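You operate a simulated robot arm through the tools that you are given. There is no shell and no other tool. Be economical: measure what you need, move in short steps, check, and stop when the job is done.

You run a simulated robot arm. Do the job below in one go: nothing can be reset, and whatever is moved stays where it is left.

## Task
Put the teal bead in the green cell, the other two in the cream cell, and shut the jewel box.
Fine: the three beads lie on the desk.

The check looks at the end state, three seconds after you hand in, the way a careful person would. Anything else that was tipped, shoved, dropped, spilled or broken makes it a failure.

## Robot
A 6-joint arm with a two-finger parallel gripper, fixed in place. Base frame: the origin is at the foot of the arm, x ahead of it, y to its left, z up; the work surface is at about z = 750. Units: mm, rad, N and s.
With the tool pointing down near the work surface it reaches from about 180 to 640 mm from the base axis. Its first joint turns from -1.152 to 1.152 rad. Payload 2.7 kg.
The TCP is the grasp point between the finger pads, 23 mm short of the fingertips. In the tool frame z runs along the fingers and y along their closing line. The gripper opens to 94 mm. The fingers are 38 mm wide and 10 mm thick; the gripper's body (54 by 96 mm) begins 39 mm behind the TCP.
Orientation is that of the tool frame in the base frame, as a unit quaternion [x, y, z, w]. With the fingers straight down and closing along the base's y, the tool's x points along the base's -x, its y along +y and its z along -z.

## Interface
- The arm moves only by the tool send_rows. Its argument "steps" is a list that holds one entry, the list of rows, each a list of 7 numbers: the closure, from 0 (fully open) to 1 (shut), then the shift along the base's x, y, z in mm, then the turn, a rotation vector about the base's x, y, z in rad. In form: [[[hand, tx, ty, tz, wx, wy, wz], ...]]. A call has 1 to 20 rows; each row is the pose to reach, as a shift and turn from the pose commanded when the call began. Each row takes 0.2 s and may step no farther than 50 mm and 0.15 rad from the row before; otherwise, or with a gripper value out of range, the whole call is refused. A pose out of reach is approached as far as the arm can. The call stops where the force on the tool passes 40 N (or 10 N more than at its start, if that is more) or the arm is blocked; 0.2 s more then pass. Each finger travels about 45 mm/s and halts on what it meets, pressing with about 43 N; the grip force reading is that of the motor and also rises with nothing between the fingers. The clock runs only during rows and for 0.2 s after the last one: add rows that repeat a pose to give the fingers time. It gives the time, the measured TCP pose, the force on the tool (base axes), the opening and the grip force at its end, in the units of the frame above (readings bear some noise).
- Cameras (640 x 400 px; columns grow to the right, rows downward): "scene" is fixed at [86.8, -439.9, 1406.6]; the picture's right is [0.67, -0.74, 0.00], its down [-0.42, -0.38, -0.83] and it looks along [0.62, 0.55, -0.56] (base axes); focal length 374 px, centre (320, 200). "wrist" rides on the gripper at [87, 16, -74] in the tool frame; the picture's right is [-0.18, 0.98, 0.00], its down [-0.58, -0.11, -0.81] and it looks along [-0.79, -0.15, 0.59] (tool axes); focal length 243 px, centre (320, 200).
- snapshot(camera): a new picture of that camera. The clock stands still meanwhile.
- measure_at(camera, pixels): for up to 12 pixels [column, row] of the newest picture of that camera ("zoom" is the newest enlarged one), the place [x, y, z] in the base frame of the surface seen there, good to about 2 mm. The clock stands still meanwhile.
- enlarge(camera, box): a new picture of the part [left, top, right, bottom] of that camera's present view, enlarged. The clock stands still meanwhile.
- hand_in(): hands the job in; it is judged then, once.

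Keep the steps short. Do not move on a guess: measure, check each grasp and each placing, and mend mistakes. In all there are 80 turns and 54 pictures (those below and enlarged ones count). Leave the gripper open and the arm clear of the work at the hand-in unless told otherwise, and finish with a single line.

The tools are called as name(argument=value, ...) on one line, values as JSON. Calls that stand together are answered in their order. send_rows: Moves the arm, as the interface text tells. Its arguments: {"type":"object","properties":{"steps":{"type":"array"}},"required":["steps"]} The other tools are called the same way: snapshot (camera) takes a picture; measure_at (camera, pixels) gives the place of the surface under pixels of a picture; enlarge (camera, box) takes an enlarged picture of a part of a camera's view; hand_in () hands the job in.

At the start:

```text
t: 0.0
tcp_pos: [382.7, 79.0, 1154.0]
ee_rot: [-0.001, 1.0, 0.001, 0.0]
force: [0.0, -0.5, 0.5]
gripper_width: 93.9
grip_force: 0.1
```

scene: 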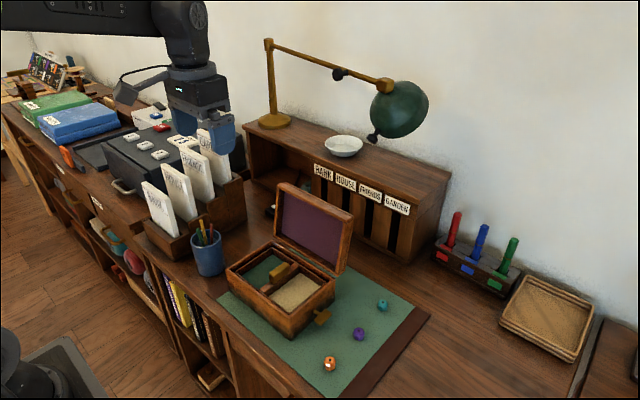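
wrist: 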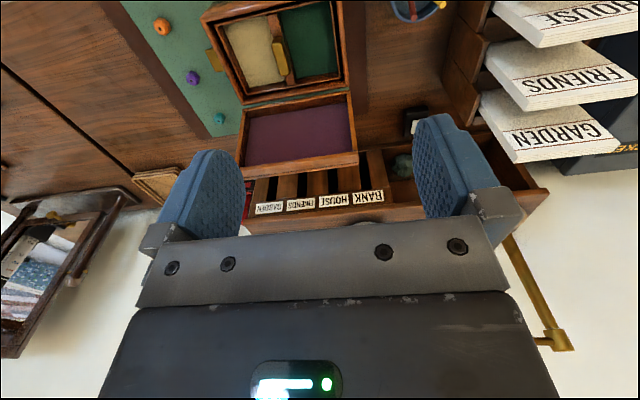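

I see the open jewel box on a green mat, with three beads to its right: orange (330,363), purple (359,334) and teal (382,305). I'll enlarge the scene around the box and beads.

enlarge(camera="scene", box=[210, 170, 450, 390])

enlarge(camera="wrist", box=[120, 0, 400, 175])

```text
1.82 times, centred on (330, 280) of scene
```

zoom: 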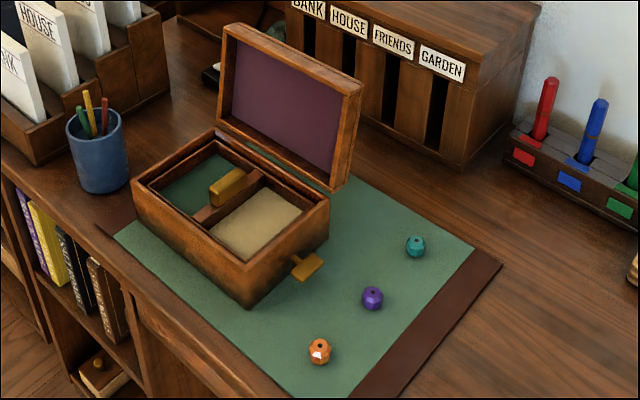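

```text
2.29 times, centred on (260, 88) of wrist
```

zoom: 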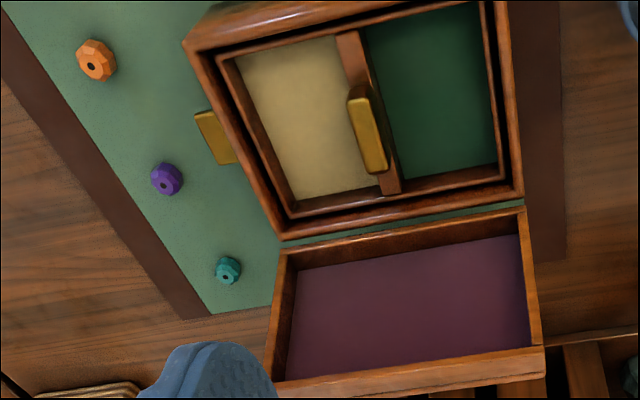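

The wrist zoom shows a two-cell tray with a brass handle on the divider, and a brass knob on the box's side. I'll measure the beads, cell floors, rims, handle and lid.

measure_at(camera="zoom", pixels=[[96, 56], [167, 178], [228, 268], [215, 140], [300, 110], [440, 90], [368, 130], [190, 42], [283, 236], [518, 192], [268, 385], [540, 362]])

measure_at(camera="scene", pixels=[[330, 363], [359, 334], [382, 305], [279, 184], [352, 214], [228, 270], [290, 312], [334, 284], [323, 317], [340, 271], [276, 236], [345, 345]])

measure_at(camera="zoom", pixels=[[228, 60], [290, 212], [500, 178], [345, 50], [390, 185], [365, 20], [500, 100], [513, 100], [245, 175], [255, 120], [400, 300], [90, 120]])

```text
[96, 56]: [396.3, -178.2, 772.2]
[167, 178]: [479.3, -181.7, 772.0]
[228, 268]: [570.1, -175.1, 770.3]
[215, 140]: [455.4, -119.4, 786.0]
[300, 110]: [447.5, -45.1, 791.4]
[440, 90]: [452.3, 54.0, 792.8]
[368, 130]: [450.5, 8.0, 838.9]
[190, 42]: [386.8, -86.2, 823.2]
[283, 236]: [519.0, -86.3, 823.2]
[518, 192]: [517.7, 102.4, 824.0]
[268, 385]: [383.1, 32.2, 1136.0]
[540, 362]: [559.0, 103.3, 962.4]
```

```text
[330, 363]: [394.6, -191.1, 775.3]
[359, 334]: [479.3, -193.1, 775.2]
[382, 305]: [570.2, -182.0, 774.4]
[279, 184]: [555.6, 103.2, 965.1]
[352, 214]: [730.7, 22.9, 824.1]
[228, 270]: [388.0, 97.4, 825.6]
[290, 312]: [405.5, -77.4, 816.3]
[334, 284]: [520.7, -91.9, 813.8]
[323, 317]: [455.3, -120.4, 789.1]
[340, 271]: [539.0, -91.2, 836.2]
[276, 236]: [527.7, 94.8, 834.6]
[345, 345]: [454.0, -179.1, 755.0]
```

```text
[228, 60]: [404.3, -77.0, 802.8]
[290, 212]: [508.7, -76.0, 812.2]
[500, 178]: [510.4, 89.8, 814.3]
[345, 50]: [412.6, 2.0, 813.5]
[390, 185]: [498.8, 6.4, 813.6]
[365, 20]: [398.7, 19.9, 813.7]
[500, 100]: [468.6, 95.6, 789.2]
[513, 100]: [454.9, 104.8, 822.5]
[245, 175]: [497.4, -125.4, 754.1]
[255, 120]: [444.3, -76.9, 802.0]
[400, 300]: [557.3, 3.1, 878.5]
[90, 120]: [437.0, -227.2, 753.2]
```

Box: x≈382–520, y≈-87…105, rim z≈824, tray floor z≈792. Beads are about 22 mm, with centres near y≈-185. Before moving I'll measure possible obstacles: the lamp, pen cup, sorter and the rest of the lid.

measure_at(camera="scene", pixels=[[375, 136], [400, 110], [385, 85], [340, 74], [208, 225], [203, 262], [222, 250], [247, 160], [435, 180], [350, 220], [285, 182], [440, 265]])

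measure_at(camera="zoom", pixels=[[300, 245], [295, 300], [290, 350], [500, 215], [520, 250], [535, 330], [350, 365], [450, 360], [535, 352], [350, 95], [380, 165], [300, 380]])

```text
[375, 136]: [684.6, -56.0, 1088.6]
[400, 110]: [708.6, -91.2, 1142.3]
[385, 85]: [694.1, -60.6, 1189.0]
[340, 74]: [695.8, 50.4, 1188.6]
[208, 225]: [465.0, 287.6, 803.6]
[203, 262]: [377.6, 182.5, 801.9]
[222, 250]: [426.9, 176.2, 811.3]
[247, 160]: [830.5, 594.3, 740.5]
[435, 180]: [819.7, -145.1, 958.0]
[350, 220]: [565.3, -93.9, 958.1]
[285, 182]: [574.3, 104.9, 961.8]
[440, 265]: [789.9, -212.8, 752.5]
```

```text
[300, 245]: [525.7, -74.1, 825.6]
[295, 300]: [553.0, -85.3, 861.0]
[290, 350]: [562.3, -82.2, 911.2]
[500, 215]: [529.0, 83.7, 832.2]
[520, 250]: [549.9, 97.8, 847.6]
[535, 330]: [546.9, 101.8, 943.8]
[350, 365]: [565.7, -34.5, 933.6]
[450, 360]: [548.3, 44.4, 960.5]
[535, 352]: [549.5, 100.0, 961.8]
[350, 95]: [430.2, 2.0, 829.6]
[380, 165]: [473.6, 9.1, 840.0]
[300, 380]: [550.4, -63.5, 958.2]
```

Nothing obstructs the bead side. The lamp is at x≥685 and z≥1088, and the lid top is at z≈960. I'll move over the teal bead with the gripper partly closed (closure 0.45, about 50 mm), staying high and clear of the lid.

send_rows(steps=[[[0.1, 10, -45, -10, 0, 0, 0], [0.2, 25, -90, -20, 0, 0, 0], [0.3, 45, -130, -30, 0, 0, 0], [0.4, 65, -172, -45, 0, 0, 0], [0.45, 85, -214, -60, 0, 0, 0], [0.45, 110, -250, -80, 0, 0, 0], [0.45, 135, -261, -115, 0, 0, 0], [0.45, 160, -261, -155, 0, 0, 0], [0.45, 180, -261, -200, 0, 0, 0], [0.45, 189, -261, -248, 0, 0, 0], [0.45, 189, -261, -290, 0, 0, 0], [0.45, 189, -261, -310, 0, 0, 0], [0.45, 189, -261, -310, 0, 0, 0]]])

snapshot(camera="wrist")

snapshot(camera="scene")

```text
t: 2.8
tcp_pos: [571.3, -180.8, 845.5]
ee_rot: [0.0, 1.0, 0.001, 0.0]
force: [-0.4, 0.2, -0.1]
gripper_width: 51.8
grip_force: 0.0
```

```text
49 pictures are left
```

wrist: 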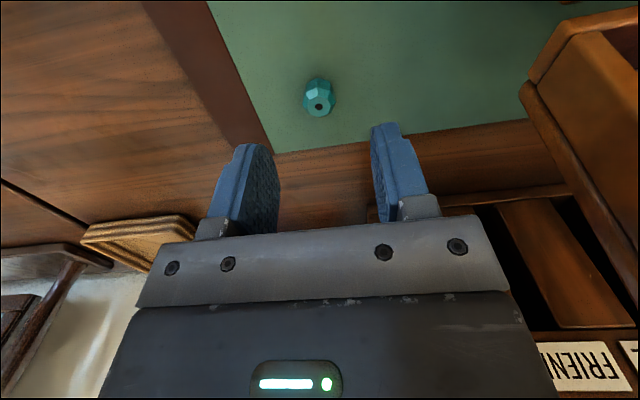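

```text
48 pictures are left
```

scene: 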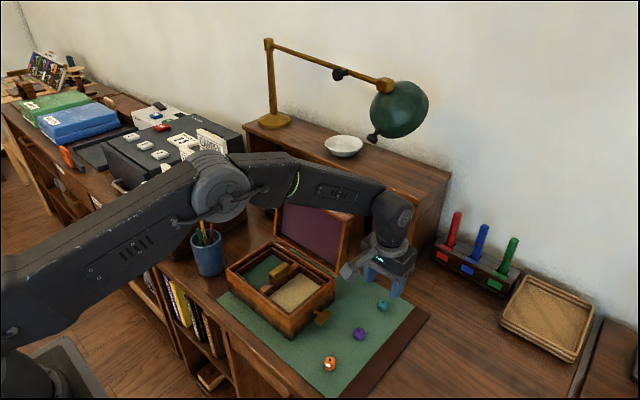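

Over the teal bead, which shows at (319,98) in the wrist view. I'll measure its extents.

measure_at(camera="wrist", pixels=[[319, 97], [305, 98], [333, 98], [319, 82], [319, 106], [319, 114], [290, 98], [350, 98]])

measure_at(camera="scene", pixels=[[382, 300], [378, 305], [387, 306], [382, 310]])

```text
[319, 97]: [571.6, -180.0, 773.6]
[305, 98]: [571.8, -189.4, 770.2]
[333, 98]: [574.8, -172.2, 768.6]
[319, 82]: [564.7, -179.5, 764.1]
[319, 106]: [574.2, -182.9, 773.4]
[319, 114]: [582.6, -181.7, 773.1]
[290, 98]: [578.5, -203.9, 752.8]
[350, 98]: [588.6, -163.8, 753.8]
```

```text
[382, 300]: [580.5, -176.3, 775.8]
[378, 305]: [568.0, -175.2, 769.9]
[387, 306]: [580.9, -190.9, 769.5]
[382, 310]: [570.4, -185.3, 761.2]
```

The teal bead is centred at about (574,-181), 21 mm across, on the mat at 753. I'll go down to TCP z≈780 (tips ≈757) and close.

send_rows(steps=[[[0.45, 3, 0, -30, 0, 0, 0], [0.45, 3, 0, -52, 0, 0, 0], [0.45, 3, 0, -64, 0, 0, 0], [0.45, 3, 0, -64, 0, 0, 0], [0.6, 3, 0, -64, 0, 0, 0], [0.7, 3, 0, -64, 0, 0, 0], [0.8, 3, 0, -64, 0, 0, 0], [0.85, 3, 0, -64, 0, 0, 0], [0.85, 3, 0, -64, 0, 0, 0]]])

snapshot(camera="wrist")

```text
t: 4.8
tcp_pos: [574.4, -181.2, 781.3]
ee_rot: [-0.001, 1.0, 0.001, 0.0]
force: [0.2, 0.0, 0.7]
gripper_width: 17.1
grip_force: 42.6
```

```text
47 pictures are left
```

wrist: 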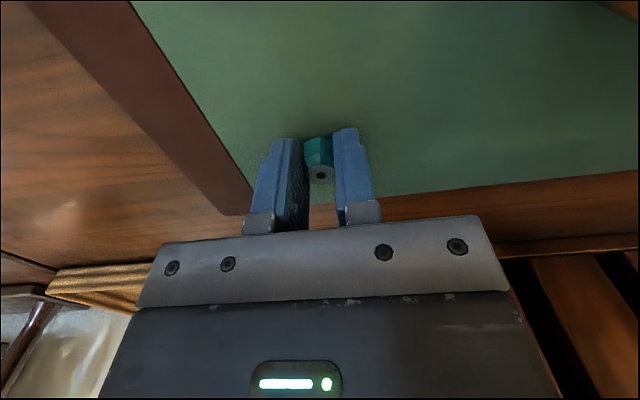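

Closed on the bead at 17.1 mm with 42.6 N. I'll lift, move back in x clear of the lid, then cross to above the green cell (452,55) at z≈900.

send_rows(steps=[[[0.88, 0, 0, 0, 0, 0, 0], [0.88, 0, 0, 30, 0, 0, 0], [0.88, -15, 0, 70, 0, 0, 0], [0.88, -45, 0, 105, 0, 0, 0], [0.88, -85, 0, 120, 0, 0, 0], [0.88, -122, 0, 120, 0, 0, 0], [0.88, -122, 45, 120, 0, 0, 0], [0.88, -122, 92, 120, 0, 0, 0], [0.88, -122, 139, 120, 0, 0, 0], [0.88, -122, 186, 120, 0, 0, 0], [0.88, -122, 225, 120, 0, 0, 0], [0.88, -122, 237, 120, 0, 0, 0], [0.88, -122, 237, 120, 0, 0, 0]]])

snapshot(camera="wrist")

snapshot(camera="scene")

```text
t: 7.6
tcp_pos: [453.8, 55.5, 901.6]
ee_rot: [0.0, 1.0, 0.001, 0.0]
force: [0.0, 0.1, -0.2]
gripper_width: 18.6
grip_force: 43.5
```

```text
46 pictures are left
```

wrist: 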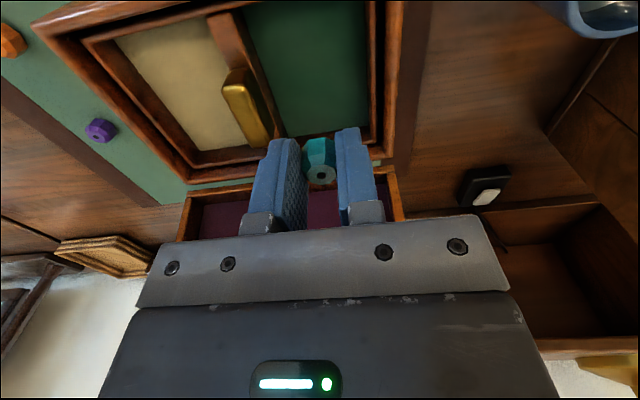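

```text
45 pictures are left
```

scene: 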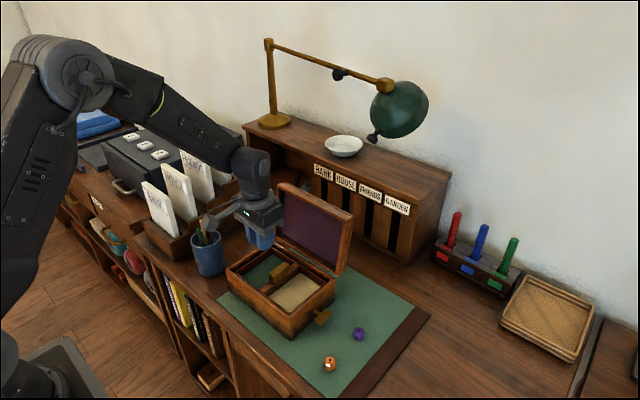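

Teal bead held over the box. I'll measure the green cell's walls in this view.

measure_at(camera="wrist", pixels=[[265, 60], [275, 90], [285, 120], [362, 60], [366, 80], [372, 60], [378, 60], [320, 60], [236, 90], [265, 140], [380, 125], [245, 40]])

```text
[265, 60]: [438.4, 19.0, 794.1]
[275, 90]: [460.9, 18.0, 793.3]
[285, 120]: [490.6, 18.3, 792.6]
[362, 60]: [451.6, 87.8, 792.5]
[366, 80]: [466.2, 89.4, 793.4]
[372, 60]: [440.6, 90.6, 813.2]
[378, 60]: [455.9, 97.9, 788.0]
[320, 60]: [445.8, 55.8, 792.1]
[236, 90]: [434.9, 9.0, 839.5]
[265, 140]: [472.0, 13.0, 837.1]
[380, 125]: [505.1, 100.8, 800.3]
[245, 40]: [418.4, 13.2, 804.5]
```

Green cell: y 18–89, floor z≈792.5. The bead's bottom is about 28 mm below the TCP, so I'll go down to TCP z≈822 and open to about 36 mm, which keeps the fingers inside the cell.

send_rows(steps=[[[0.88, 0, -1, -40, 0, 0, 0], [0.88, 0, -1, -65, 0, 0, 0], [0.88, 0, -1, -78, 0, 0, 0], [0.88, 0, -1, -78, 0, 0, 0], [0.75, 0, -1, -78, 0, 0, 0], [0.64, 0, -1, -78, 0, 0, 0], [0.62, 0, -1, -78, 0, 0, 0], [0.62, 0, -1, -78, 0, 0, 0], [0.62, 0, -1, -50, 0, 0, 0], [0.62, 0, -1, -5, 0, 0, 0], [0.62, 0, -1, 20, 0, 0, 0], [0.62, 0, -1, 20, 0, 0, 0]]])

snapshot(camera="wrist")

```text
t: 10.2
tcp_pos: [452.8, 54.2, 923.0]
ee_rot: [0.0, 1.0, 0.0, 0.0]
force: [-0.2, 0.1, 0.8]
gripper_width: 35.8
grip_force: 0.0
```

```text
44 pictures are left
```

wrist: 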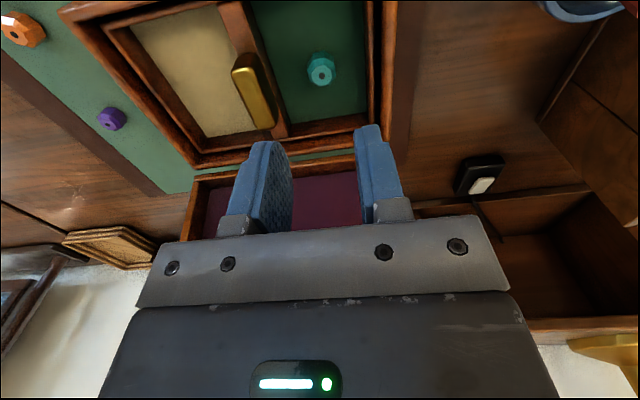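

The teal bead sits in the green cell at (320,68). Next I'll move above the purple bead, near (480,-187).

send_rows(steps=[[[0.6, 0, -46, 0, 0, 0, 0], [0.55, 0, -93, 0, 0, 0, 0], [0.5, 0, -140, 0, 0, 0, 0], [0.45, 5, -187, 0, 0, 0, 0], [0.45, 15, -225, -15, 0, 0, 0], [0.45, 29, -241, -45, 0, 0, 0], [0.45, 29, -241, -77, 0, 0, 0], [0.45, 29, -241, -77, 0, 0, 0]]])

snapshot(camera="wrist")

```text
t: 12.0
tcp_pos: [481.6, -186.6, 845.0]
ee_rot: [-0.002, 1.0, 0.001, 0.0]
force: [1.0, 0.5, 0.4]
gripper_width: 51.8
grip_force: 0.0
```

```text
43 pictures are left
```

wrist: 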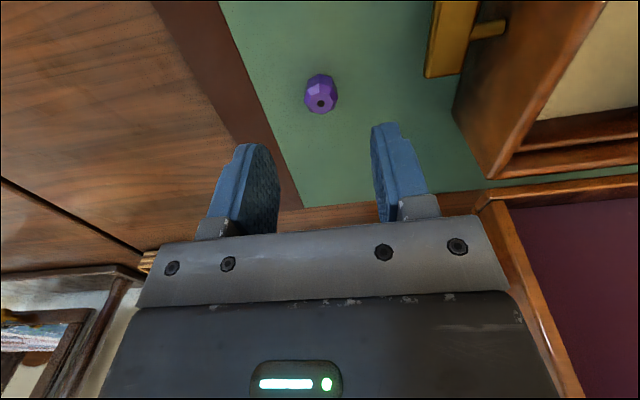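

Purple bead at (321,94). Measuring its extents and the knob's nearest edge.

measure_at(camera="wrist", pixels=[[321, 97], [306, 95], [336, 95], [321, 79], [321, 104], [321, 111], [430, 60], [450, 20]])

```text
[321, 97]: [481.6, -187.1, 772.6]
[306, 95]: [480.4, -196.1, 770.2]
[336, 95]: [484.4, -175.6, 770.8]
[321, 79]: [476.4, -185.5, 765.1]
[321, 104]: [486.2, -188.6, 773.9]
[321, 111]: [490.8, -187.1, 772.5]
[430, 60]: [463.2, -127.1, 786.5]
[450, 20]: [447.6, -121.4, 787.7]
```

Purple centre ≈(483.5,-186.5), with the knob clear at y≥-130. I'll descend 64 mm with a 2 mm x shift, then close.

send_rows(steps=[[[0.45, 2, 0, -30, 0, 0, 0], [0.45, 2, 0, -52, 0, 0, 0], [0.45, 2, 0, -64, 0, 0, 0], [0.45, 2, 0, -64, 0, 0, 0], [0.6, 2, 0, -64, 0, 0, 0], [0.7, 2, 0, -64, 0, 0, 0], [0.8, 2, 0, -64, 0, 0, 0], [0.88, 2, 0, -64, 0, 0, 0], [0.88, 2, 0, -64, 0, 0, 0], [0.88, 2, 0, -64, 0, 0, 0]]])

snapshot(camera="wrist")

```text
t: 14.2
tcp_pos: [483.3, -187.1, 779.4]
ee_rot: [0.001, 1.0, 0.001, 0.0]
force: [0.1, 1.6, 3.7]
gripper_width: 16.7
grip_force: 43.0
```

```text
42 pictures are left
```

wrist: 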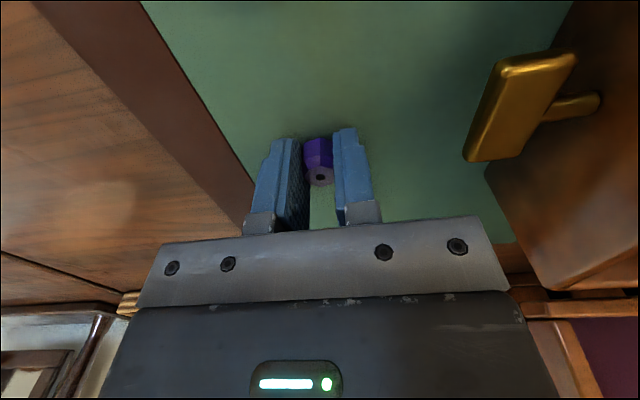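

Purple gripped at 16.7 mm. I'll lift and cross to above the cream cell at about (470,-34).

send_rows(steps=[[[0.88, 0, 0, 30, 0, 0, 0], [0.88, 0, 0, 75, 0, 0, 0], [0.88, -3, 0, 115, 0, 0, 0], [0.88, -8, 40, 120, 0, 0, 0], [0.88, -13, 87, 120, 0, 0, 0], [0.88, -14, 130, 120, 0, 0, 0], [0.88, -14, 153, 120, 0, 0, 0], [0.88, -14, 153, 120, 0, 0, 0]]])

snapshot(camera="wrist")

snapshot(camera="scene")

```text
t: 16.0
tcp_pos: [468.8, -31.8, 901.5]
ee_rot: [0.001, 1.0, 0.001, -0.001]
force: [0.6, 0.1, 0.6]
gripper_width: 18.8
grip_force: 43.1
```

```text
41 pictures are left
```

wrist: 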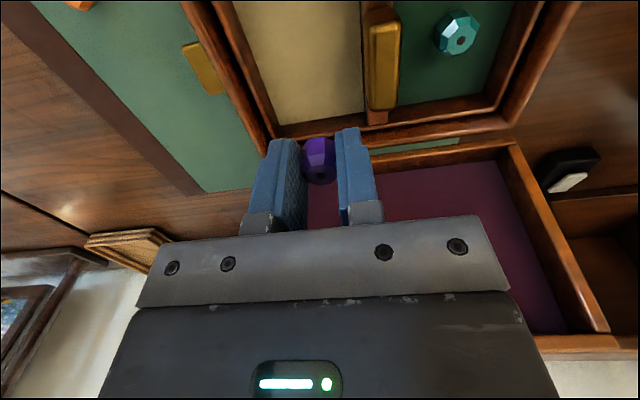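

```text
40 pictures are left
```

scene: 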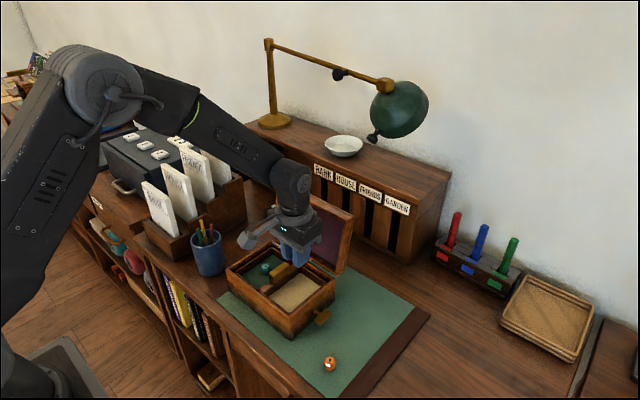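

Measuring the cream cell's walls, the handle and the back wall.

measure_at(camera="wrist", pixels=[[258, 60], [270, 100], [360, 60], [362, 100], [284, 122], [320, 123], [385, 80], [374, 100], [397, 100], [248, 60], [300, 60]])

```text
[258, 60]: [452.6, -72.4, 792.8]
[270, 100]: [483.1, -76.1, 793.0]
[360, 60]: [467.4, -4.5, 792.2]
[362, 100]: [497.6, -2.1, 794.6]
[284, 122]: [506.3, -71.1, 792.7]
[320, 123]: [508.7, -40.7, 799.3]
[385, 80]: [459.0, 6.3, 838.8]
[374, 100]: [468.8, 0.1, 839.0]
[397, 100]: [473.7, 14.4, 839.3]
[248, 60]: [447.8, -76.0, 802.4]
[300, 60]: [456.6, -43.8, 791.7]
```

Cream cell: y -73…-2, back wall x≈507. I'll shift y by -4, descend to TCP z≈822, open to 36 mm and retreat.

send_rows(steps=[[[0.88, 0, -4, -40, 0, 0, 0], [0.88, 0, -4, -65, 0, 0, 0], [0.88, 0, -4, -78, 0, 0, 0], [0.88, 0, -4, -78, 0, 0, 0], [0.75, 0, -4, -78, 0, 0, 0], [0.64, 0, -4, -78, 0, 0, 0], [0.62, 0, -4, -78, 0, 0, 0], [0.62, 0, -4, -78, 0, 0, 0], [0.62, 0, -4, -50, 0, 0, 0], [0.62, 0, -4, -5, 0, 0, 0], [0.62, 0, -4, 20, 0, 0, 0], [0.62, 0, -4, 20, 0, 0, 0]]])

snapshot(camera="wrist")

```text
t: 18.6
tcp_pos: [469.5, -37.5, 920.0]
ee_rot: [0.0, 1.0, 0.0, 0.0]
force: [-0.1, 0.0, 0.8]
gripper_width: 35.5
grip_force: 0.1
```

```text
39 pictures are left
```

wrist: 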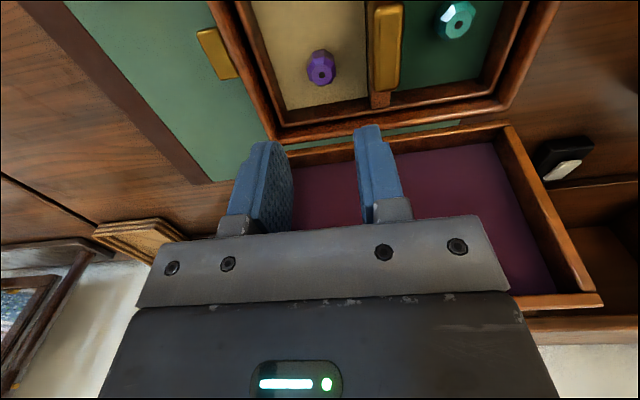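

Purple lies in the cream cell. Next I'll move above the orange bead, near (399,-185).

send_rows(steps=[[[0.6, -15, -40, 0, 0, 0, 0], [0.55, -35, -80, 0, 0, 0, 0], [0.5, -55, -120, 0, 0, 0, 0], [0.45, -68, -143, -20, 0, 0, 0], [0.45, -71, -147, -50, 0, 0, 0], [0.45, -71, -147, -77, 0, 0, 0], [0.45, -71, -147, -77, 0, 0, 0]]])

snapshot(camera="wrist")

```text
t: 20.2
tcp_pos: [397.5, -185.7, 842.6]
ee_rot: [-0.001, 1.0, 0.001, 0.0]
force: [-0.3, 0.3, 0.6]
gripper_width: 51.7
grip_force: 0.0
```

```text
38 pictures are left
```

wrist: 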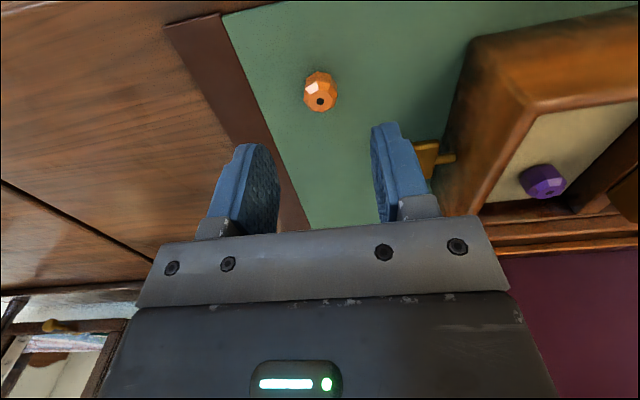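

Orange sits at (320,91), almost the same offset as purple had, so only a tiny x shift is needed. I'll measure to be sure.

measure_at(camera="wrist", pixels=[[305, 92], [336, 92], [320, 76], [320, 98], [320, 108]])

```text
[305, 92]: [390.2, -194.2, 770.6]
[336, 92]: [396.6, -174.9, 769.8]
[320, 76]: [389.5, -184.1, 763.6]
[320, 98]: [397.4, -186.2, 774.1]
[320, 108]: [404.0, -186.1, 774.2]
```

Centre ≈(397.5,-185), so I'm aligned. Descending 64 mm and closing.

send_rows(steps=[[[0.45, -1, 0, -30, 0, 0, 0], [0.45, -1, 0, -52, 0, 0, 0], [0.45, -1, 0, -64, 0, 0, 0], [0.45, -1, 0, -64, 0, 0, 0], [0.6, -1, 0, -64, 0, 0, 0], [0.7, -1, 0, -64, 0, 0, 0], [0.8, -1, 0, -64, 0, 0, 0], [0.88, -1, 0, -64, 0, 0, 0], [0.88, -1, 0, -64, 0, 0, 0], [0.88, -1, 0, -64, 0, 0, 0]]])

snapshot(camera="wrist")

```text
t: 22.4
tcp_pos: [399.2, -184.6, 779.3]
ee_rot: [-0.001, 1.0, 0.0, 0.002]
force: [-0.9, -0.7, 11.1]
gripper_width: 15.4
grip_force: 42.9
```

```text
37 pictures are left
```

wrist: 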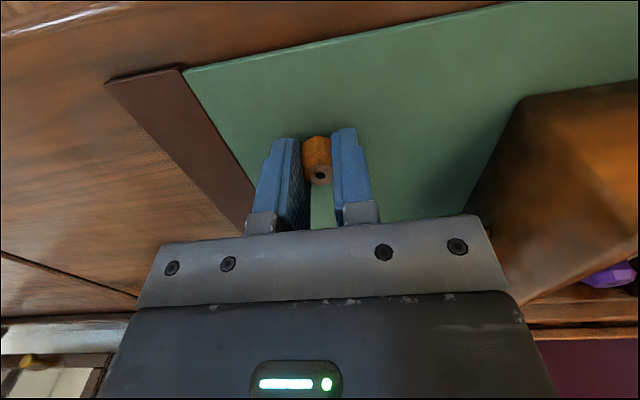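

Gripped at 15.4 mm but with 11 N upward, so the bead may be squeezed low in the pads. I'll lift a little and check the hold.

send_rows(steps=[[[0.88, 0, 0, 4, 0, 0, 0], [0.88, 0, 0, 10, 0, 0, 0], [0.88, 0, 0, 10, 0, 0, 0], [0.88, 0, 0, 10, 0, 0, 0]]])

enlarge(camera="wrist", box=[240, 100, 400, 200])

```text
t: 23.4
tcp_pos: [397.5, -183.7, 789.5]
ee_rot: [-0.001, 1.0, 0.001, 0.0]
force: [0.3, -0.6, 0.1]
gripper_width: 17.0
grip_force: 43.4
```

```text
4.00 times, centred on (320, 150) of wrist
```

zoom: 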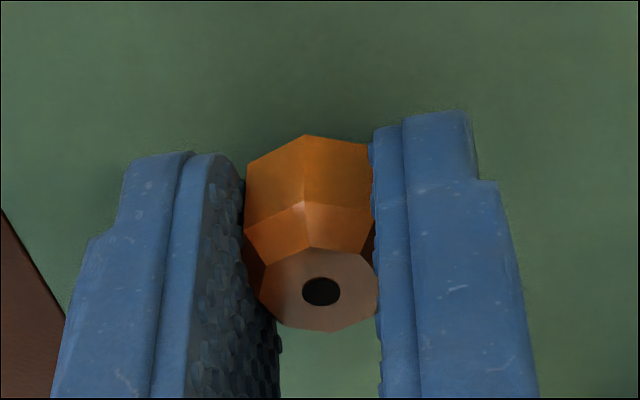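

The bead is held firmly (17.0 mm, no load). I'll lift and cross to the front part of the cream cell, about (427,-37).

send_rows(steps=[[[0.88, 0, 0, 30, 0, 0, 0], [0.88, 0, 0, 75, 0, 0, 0], [0.88, 5, 15, 108, 0, 0, 0], [0.88, 15, 55, 112, 0, 0, 0], [0.88, 25, 100, 112, 0, 0, 0], [0.88, 29, 135, 112, 0, 0, 0], [0.88, 29, 148, 112, 0, 0, 0], [0.88, 29, 148, 112, 0, 0, 0]]])

snapshot(camera="wrist")

enlarge(camera="scene", box=[210, 200, 370, 340])

```text
t: 25.2
tcp_pos: [425.8, -34.4, 899.6]
ee_rot: [0.0, 1.0, 0.001, 0.0]
force: [0.3, 0.6, -0.4]
gripper_width: 16.7
grip_force: 42.3
```

```text
35 pictures are left
```

wrist: 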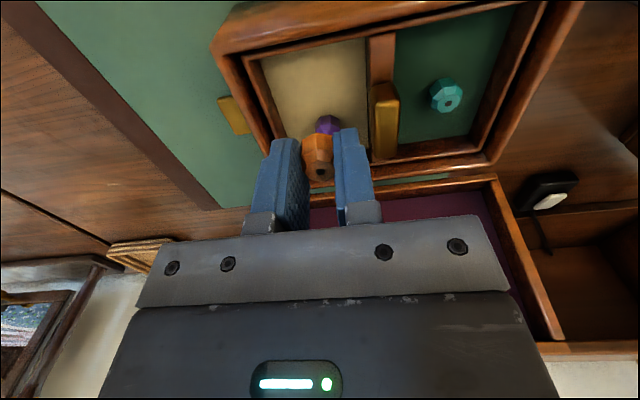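

```text
2.86 times, centred on (290, 270) of scene
```

zoom: 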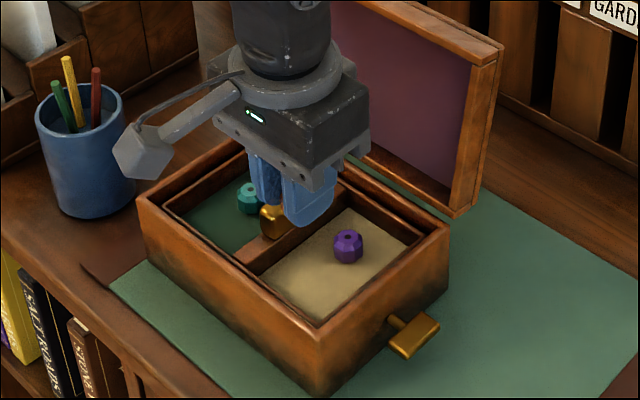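

I'll measure the purple bead and the cell's front wall before lowering.

measure_at(camera="zoom", pixels=[[348, 238], [335, 250], [318, 318], [290, 300], [385, 240], [300, 290]])

measure_at(camera="wrist", pixels=[[327, 122], [262, 63], [310, 50], [355, 42], [275, 75], [330, 70]])

```text
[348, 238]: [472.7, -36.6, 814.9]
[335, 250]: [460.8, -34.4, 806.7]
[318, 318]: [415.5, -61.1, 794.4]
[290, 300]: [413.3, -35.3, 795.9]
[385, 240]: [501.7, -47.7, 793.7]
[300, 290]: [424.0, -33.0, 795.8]
```

```text
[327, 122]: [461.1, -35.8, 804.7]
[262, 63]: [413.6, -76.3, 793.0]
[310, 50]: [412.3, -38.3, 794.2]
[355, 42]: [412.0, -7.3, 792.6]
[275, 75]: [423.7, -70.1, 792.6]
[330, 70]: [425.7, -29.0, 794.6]
```

Purple's front face is at x≈460 and the front wall at ≈402, so fingers spanning 408–446 fit. Lowering, releasing and retreating.

send_rows(steps=[[[0.88, 0, -2, -40, 0, 0, 0], [0.88, 0, -2, -65, 0, 0, 0], [0.88, 0, -2, -79, 0, 0, 0], [0.88, 0, -2, -79, 0, 0, 0], [0.75, 0, -2, -79, 0, 0, 0], [0.64, 0, -2, -79, 0, 0, 0], [0.62, 0, -2, -79, 0, 0, 0], [0.62, 0, -2, -79, 0, 0, 0], [0.62, 0, -2, -50, 0, 0, 0], [0.62, 0, -2, -5, 0, 0, 0], [0.62, -5, -2, 40, 0, 0, 0], [0.62, -20, -2, 85, 0, 0, 0], [0.62, -20, -2, 85, 0, 0, 0]]])

snapshot(camera="wrist")

enlarge(camera="scene", box=[210, 160, 390, 340])

```text
t: 28.0
tcp_pos: [404.7, -35.8, 985.7]
ee_rot: [-0.001, 1.0, 0.001, 0.001]
force: [-0.5, -0.3, -0.2]
gripper_width: 35.6
grip_force: 0.1
```

```text
33 pictures are left
```

wrist: 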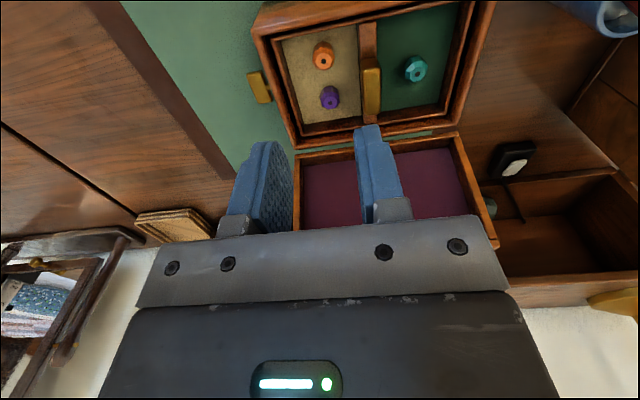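

```text
2.22 times, centred on (300, 250) of scene
```

zoom: 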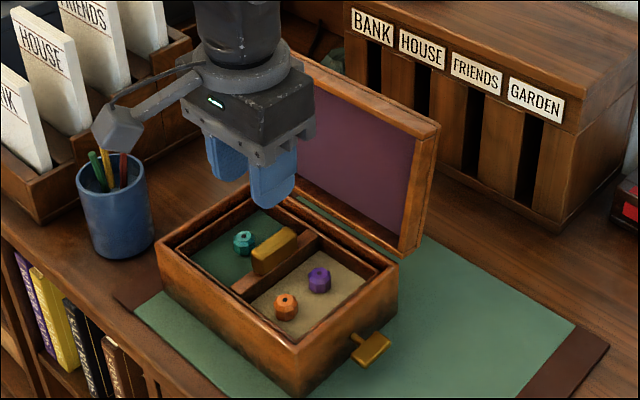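

All three beads are correctly in their cells, each lower than the rim. The lid leans about 10° back, hinged near (522,824). To close it gently I'll straddle its top edge with one finger behind to push and one in front to catch. First I'll go up to z≈1025, turn the tool 90° about z and open fully.

send_rows(steps=[[[0.5, 0, 5, 10, 0, 0, 0.143], [0.4, 0, 10, 20, 0, 0, 0.286], [0.3, 0, 15, 30, 0, 0, 0.429], [0.2, 0, 20, 40, 0, 0, 0.572], [0.1, 0, 25, 40, 0, 0, 0.715], [0, 0, 30, 40, 0, 0, 0.858], [0, 0, 35, 40, 0, 0, 1.001], [0, 0, 40, 40, 0, 0, 1.144], [0, 0, 45, 40, 0, 0, 1.287], [0, 0, 47, 40, 0, 0, 1.43], [0, 0, 47, 40, 0, 0, 1.5708], [0, 0, 47, 40, 0, 0, 1.5708]]])

snapshot(camera="scene")

```text
t: 30.6
tcp_pos: [407.1, 9.8, 1026.5]
ee_rot: [0.708, -0.706, -0.001, 0.001]
force: [-0.5, -0.1, -0.6]
gripper_width: 93.9
grip_force: 0.0
```

```text
31 pictures are left
```

scene: 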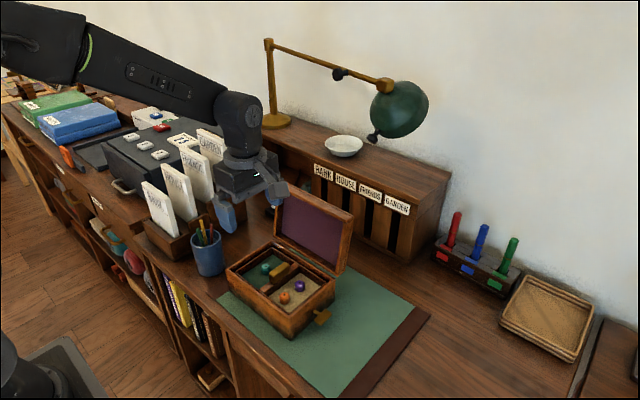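

Turned correctly. Moving forward to x≈565, above the lid's edge at z≈1026, then a look.

send_rows(steps=[[[0, 40, 0, 0, 0, 0, 0], [0, 80, 0, 0, 0, 0, 0], [0, 120, 0, 0, 0, 0, 0], [0, 150, 0, 0, 0, 0, 0], [0, 158, 0, 0, 0, 0, 0], [0, 158, 0, 0, 0, 0, 0]]])

snapshot(camera="scene")

snapshot(camera="wrist")

```text
t: 32.0
tcp_pos: [563.3, 9.5, 1025.1]
ee_rot: [0.707, -0.707, 0.0, 0.0]
force: [-0.8, 0.4, 0.1]
gripper_width: 93.9
grip_force: 0.1
```

```text
30 pictures are left
```

scene: 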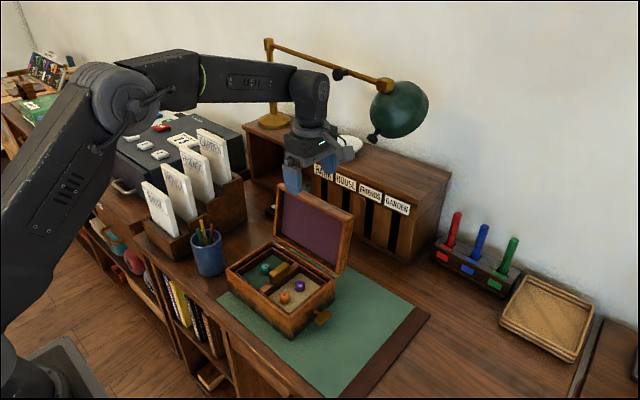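

```text
29 pictures are left
```

wrist: 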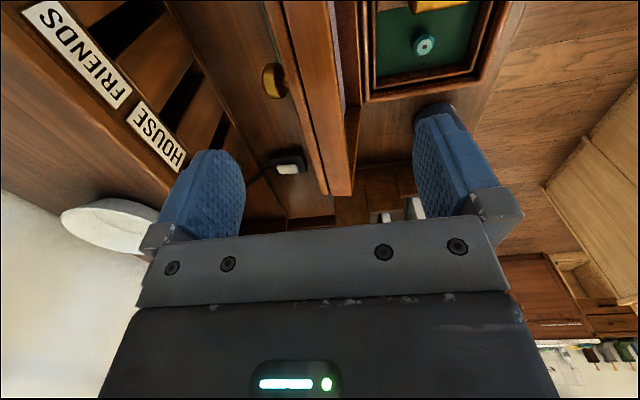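

The lid's edge runs between the fingers at about columns 290–350. I'll measure its front and back edges, plus the things behind it.

measure_at(camera="wrist", pixels=[[285, 50], [300, 110], [318, 185], [310, 110], [325, 50], [340, 130], [350, 185], [275, 80], [325, 110], [290, 165]])

```text
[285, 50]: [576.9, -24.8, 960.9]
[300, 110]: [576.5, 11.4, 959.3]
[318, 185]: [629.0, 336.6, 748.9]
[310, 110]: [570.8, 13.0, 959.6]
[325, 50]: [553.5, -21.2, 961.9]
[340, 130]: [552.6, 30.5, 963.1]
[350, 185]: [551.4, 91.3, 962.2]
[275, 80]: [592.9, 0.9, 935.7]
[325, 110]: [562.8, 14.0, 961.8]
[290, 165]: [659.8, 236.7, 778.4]
```

There's a brass knob on the lid's outer face near (593,0,936), so I'll straddle at y≈55 to miss it. Lid top spans x≈551–578, z≈962. I'll shift y by +45 and lower so the tips sit about 25 mm below the lid top.

send_rows(steps=[[[0, 0, 25, 0, 0, 0, 0], [0, 1, 45, 0, 0, 0, 0], [0, 1, 45, -30, 0, 0, 0], [0, 1, 45, -55, 0, 0, 0], [0, 1, 45, -67, 0, 0, 0], [0, 1, 45, -67, 0, 0, 0]]])

snapshot(camera="wrist")

enlarge(camera="scene", box=[220, 100, 420, 225])

```text
t: 33.4
tcp_pos: [564.8, 55.0, 959.0]
ee_rot: [0.708, -0.707, -0.001, 0.001]
force: [0.5, -0.1, -0.7]
gripper_width: 93.7
grip_force: 0.0
```

```text
28 pictures are left
```

wrist: 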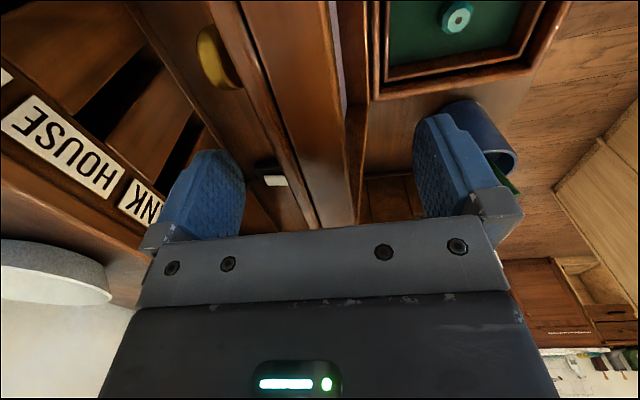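

```text
3.20 times, centred on (320, 162) of scene
```

zoom: 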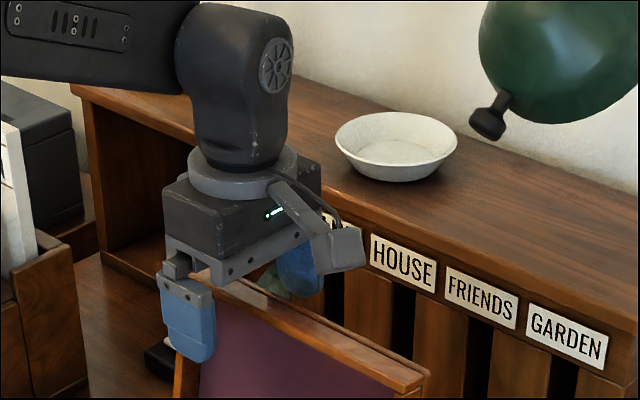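

Straddling cleanly, lid between the fingers. I'll narrow to about 60 mm and push slowly 45 mm towards -x.

send_rows(steps=[[[0.2, 0, 0, 0, 0, 0, 0], [0.36, 0, 0, 0, 0, 0, 0], [0.36, 0, 0, 0, 0, 0, 0], [0.36, -8, 0, 0, 0, 0, 0], [0.36, -14, 0, 0, 0, 0, 0], [0.36, -20, 0, 0, 0, 0, 0], [0.36, -26, 0, 0, 0, 0, 0], [0.36, -32, 0, 0, 0, 0, 0], [0.36, -38, 0, 0, 0, 0, 0], [0.36, -45, 0, 0, 0, 0, 0], [0.36, -45, 0, 0, 0, 0, 0]]])

snapshot(camera="wrist")

enlarge(camera="scene", box=[200, 120, 400, 340])

```text
t: 35.8
tcp_pos: [521.3, 53.6, 957.4]
ee_rot: [0.708, -0.706, -0.001, 0.0]
force: [1.3, 0.6, 0.2]
gripper_width: 60.5
grip_force: 0.6
```

```text
26 pictures are left
```

wrist: 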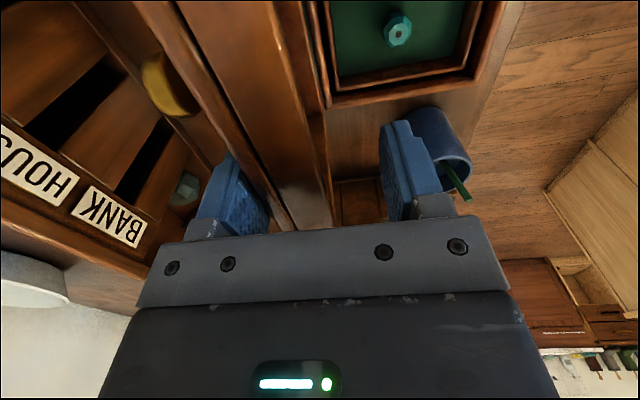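

```text
1.82 times, centred on (300, 230) of scene
```

zoom: 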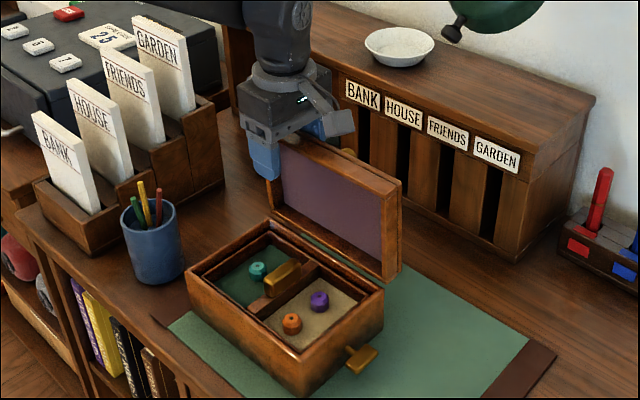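

The lid follows with low force and is near vertical. Pushing another 40 mm to take it past balance; the front finger will catch it.

send_rows(steps=[[[0.36, -6, 0, 0, 0, 0, 0], [0.36, -12, 0, 0, 0, 0, 0], [0.36, -18, 0, 0, 0, 0, 0], [0.36, -24, 0, -1, 0, 0, 0], [0.36, -30, 0, -2, 0, 0, 0], [0.36, -35, 0, -3, 0, 0, 0], [0.36, -40, 0, -4, 0, 0, 0], [0.36, -40, 0, -4, 0, 0, 0]]])

snapshot(camera="wrist")

enlarge(camera="scene", box=[200, 120, 400, 340])

```text
t: 37.6
tcp_pos: [480.8, 54.9, 954.9]
ee_rot: [0.707, -0.707, -0.001, 0.001]
force: [0.7, 0.4, -0.2]
gripper_width: 60.2
grip_force: 0.1
```

```text
24 pictures are left
```

wrist: 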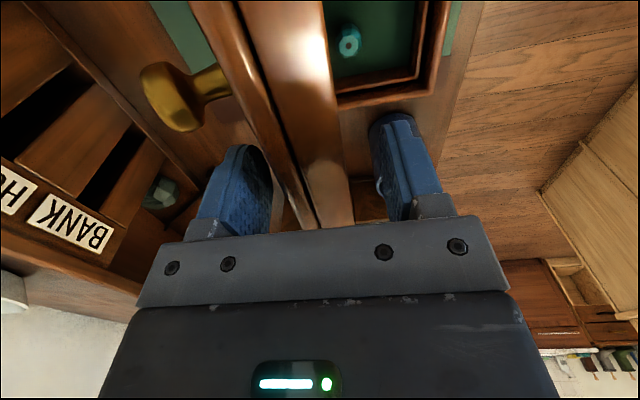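

```text
1.82 times, centred on (300, 230) of scene
```

zoom: 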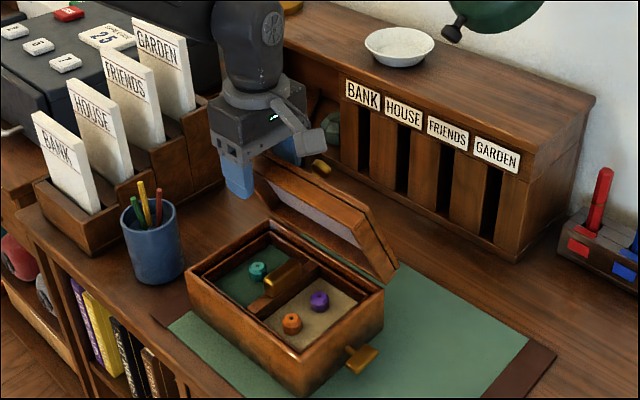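

The lid leans forward between the fingers. I'll measure its edges to get the angle.

measure_at(camera="wrist", pixels=[[262, 90], [300, 90], [325, 90], [340, 150], [240, 60], [185, 95]])

```text
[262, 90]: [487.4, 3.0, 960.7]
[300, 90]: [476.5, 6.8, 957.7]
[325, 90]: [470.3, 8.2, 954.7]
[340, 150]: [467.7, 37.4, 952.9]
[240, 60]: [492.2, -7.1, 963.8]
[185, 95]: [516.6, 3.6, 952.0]
```

Lid at about 66°, resting against the rear finger and closing smoothly with no force. I'll follow the arc down to about 35°, widening the fingers as it goes.

send_rows(steps=[[[0.36, -6, 0, -2, 0, 0, 0], [0.36, -12, 0, -4, 0, 0, 0], [0.36, -18, 0, -6, 0, 0, 0], [0.36, -23, 0, -7, 0, 0, 0], [0.36, -27, 0, -12, 0, 0, 0], [0.36, -30, 0, -17, 0, 0, 0], [0.34, -33, 0, -22, 0, 0, 0], [0.3, -35, 0, -26, 0, 0, 0], [0.26, -37, 0, -31, 0, 0, 0], [0.22, -39, 0, -36, 0, 0, 0], [0.19, -40, 0, -41, 0, 0, 0], [0.19, -40, 0, -41, 0, 0, 0]]])

snapshot(camera="wrist")

enlarge(camera="scene", box=[200, 120, 400, 340])

```text
t: 40.2
tcp_pos: [440.4, 54.1, 912.6]
ee_rot: [0.708, -0.706, -0.001, 0.002]
force: [-6.7, 2.3, 2.1]
gripper_width: 78.8
grip_force: 3.1
```

```text
22 pictures are left
```

wrist: 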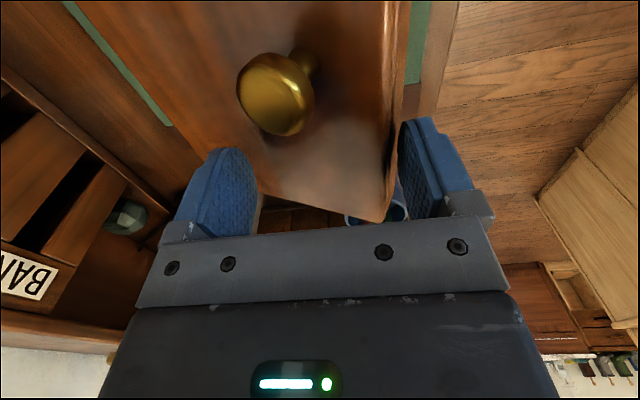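

```text
1.82 times, centred on (300, 230) of scene
```

zoom: 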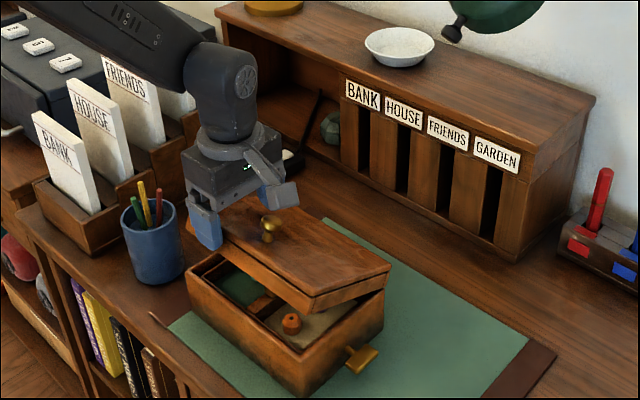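

The lid now rests on the front finger (−6.7 N in x) at about 29°. I'll open fully and lower together to ease it to about 22°.

send_rows(steps=[[[0.16, 0, 0, -5, 0, 0, 0], [0.12, 0, 0, -9, 0, 0, 0], [0.08, 0, 0, -12, 0, 0, 0], [0.04, 0, 0, -15, 0, 0, 0], [0, 0, 0, -17, 0, 0, 0], [0, 0, 0, -17, 0, 0, 0]]])

enlarge(camera="scene", box=[200, 120, 400, 340])

```text
t: 41.6
tcp_pos: [439.1, 54.7, 895.1]
ee_rot: [0.708, -0.707, -0.001, 0.001]
force: [-1.5, -1.1, -0.2]
gripper_width: 93.8
grip_force: 0.1
```

```text
1.82 times, centred on (300, 230) of scene
```

zoom: 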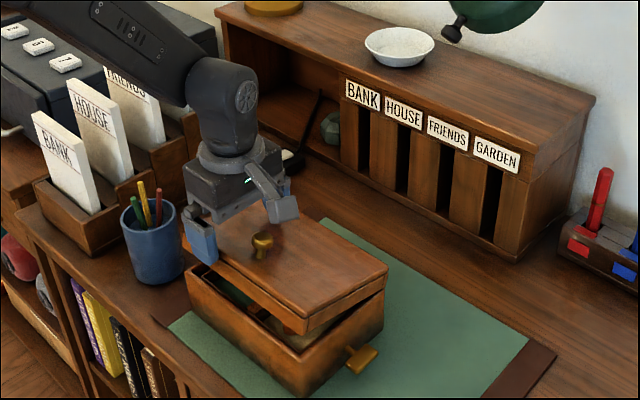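

About 20° left. I'll ease the front finger -x so the lid settles.

send_rows(steps=[[[0, -3, 0, 0, 0, 0, 0], [0, -6, 0, 0, 0, 0, 0], [0, -9, 0, 0, 0, 0, 0], [0, -13, 0, 0, 0, 0, 0], [0, -17, 0, 0, 0, 0, 0], [0, -17, 0, 0, 0, 0, 0]]])

enlarge(camera="scene", box=[200, 120, 400, 340])

```text
t: 43.0
tcp_pos: [422.3, 53.8, 897.0]
ee_rot: [0.707, -0.707, 0.0, 0.0]
force: [0.8, -0.1, -0.1]
gripper_width: 94.1
grip_force: 0.2
```

```text
1.82 times, centred on (300, 230) of scene
```

zoom: 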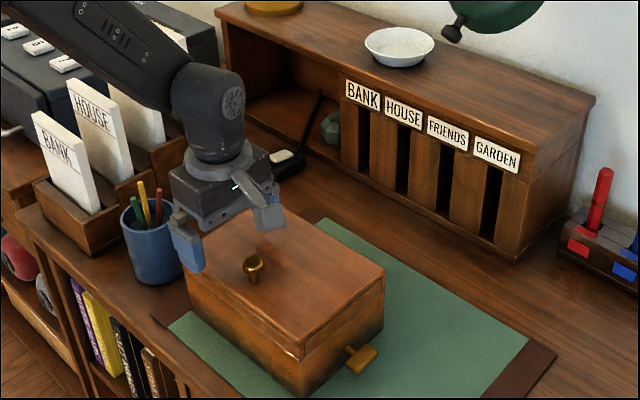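

The lid has come down. I'll lift the arm straight up and inspect the seam.

send_rows(steps=[[[0, 0, 0, 40, 0, 0, 0], [0, 0, 0, 85, 0, 0, 0], [0, -20, 20, 125, 0, 0, 0], [0, -40, 45, 160, 0, 0, 0], [0, -50, 70, 195, 0, 0, 0], [0, -50, 80, 225, 0, 0, 0], [0, -50, 80, 225, 0, 0, 0]]])

enlarge(camera="scene", box=[210, 180, 370, 350])

snapshot(camera="scene")

```text
t: 44.6
tcp_pos: [372.2, 133.3, 1121.9]
ee_rot: [0.707, -0.707, 0.0, 0.001]
force: [0.3, 0.4, -1.3]
gripper_width: 93.8
grip_force: 0.2
```

```text
2.35 times, centred on (290, 265) of scene
```

zoom: 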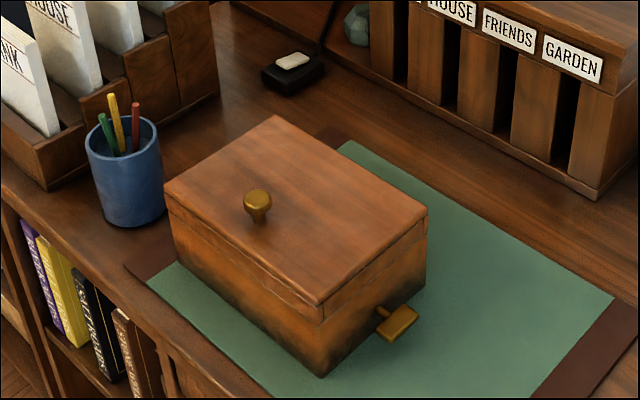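

```text
17 pictures are left
```

scene: 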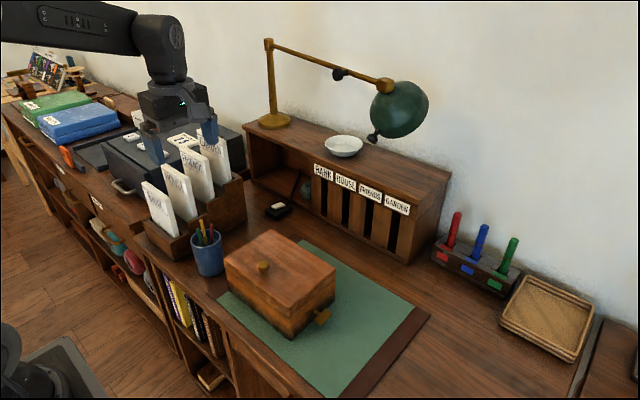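

The box looks shut. I'll measure the lid top's height at front and back to be sure it's level and seated.

measure_at(camera="zoom", pixels=[[180, 190], [315, 295], [275, 125], [415, 210], [300, 200], [345, 310], [400, 325]])

```text
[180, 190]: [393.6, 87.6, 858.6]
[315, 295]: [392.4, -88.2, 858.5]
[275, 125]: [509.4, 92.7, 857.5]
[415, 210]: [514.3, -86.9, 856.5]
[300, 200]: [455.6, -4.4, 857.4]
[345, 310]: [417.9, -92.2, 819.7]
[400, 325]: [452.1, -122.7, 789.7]
```

The lid is level within 1–2 mm. One close look at the seam.

enlarge(camera="scene", box=[270, 260, 350, 345])

```text
4.71 times, centred on (310, 302) of scene
```

zoom: 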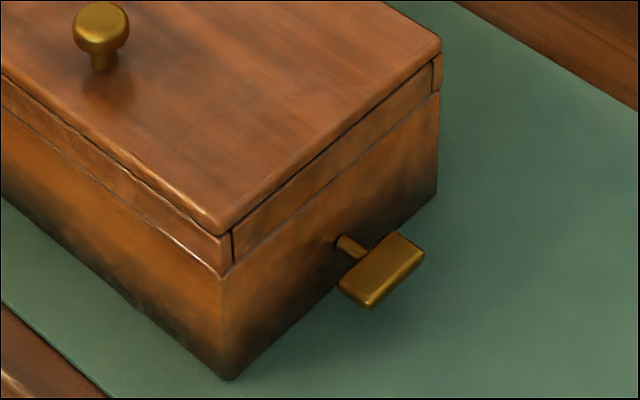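

The seam is closed all round, the beads were seen in their cells, the gripper is open and the arm is clear. Handing in.

hand_in()

```text
The job is handed in.
```

The teal bead is in the green cell, the orange and purple beads are in the cream cell, and the jewel box is shut.
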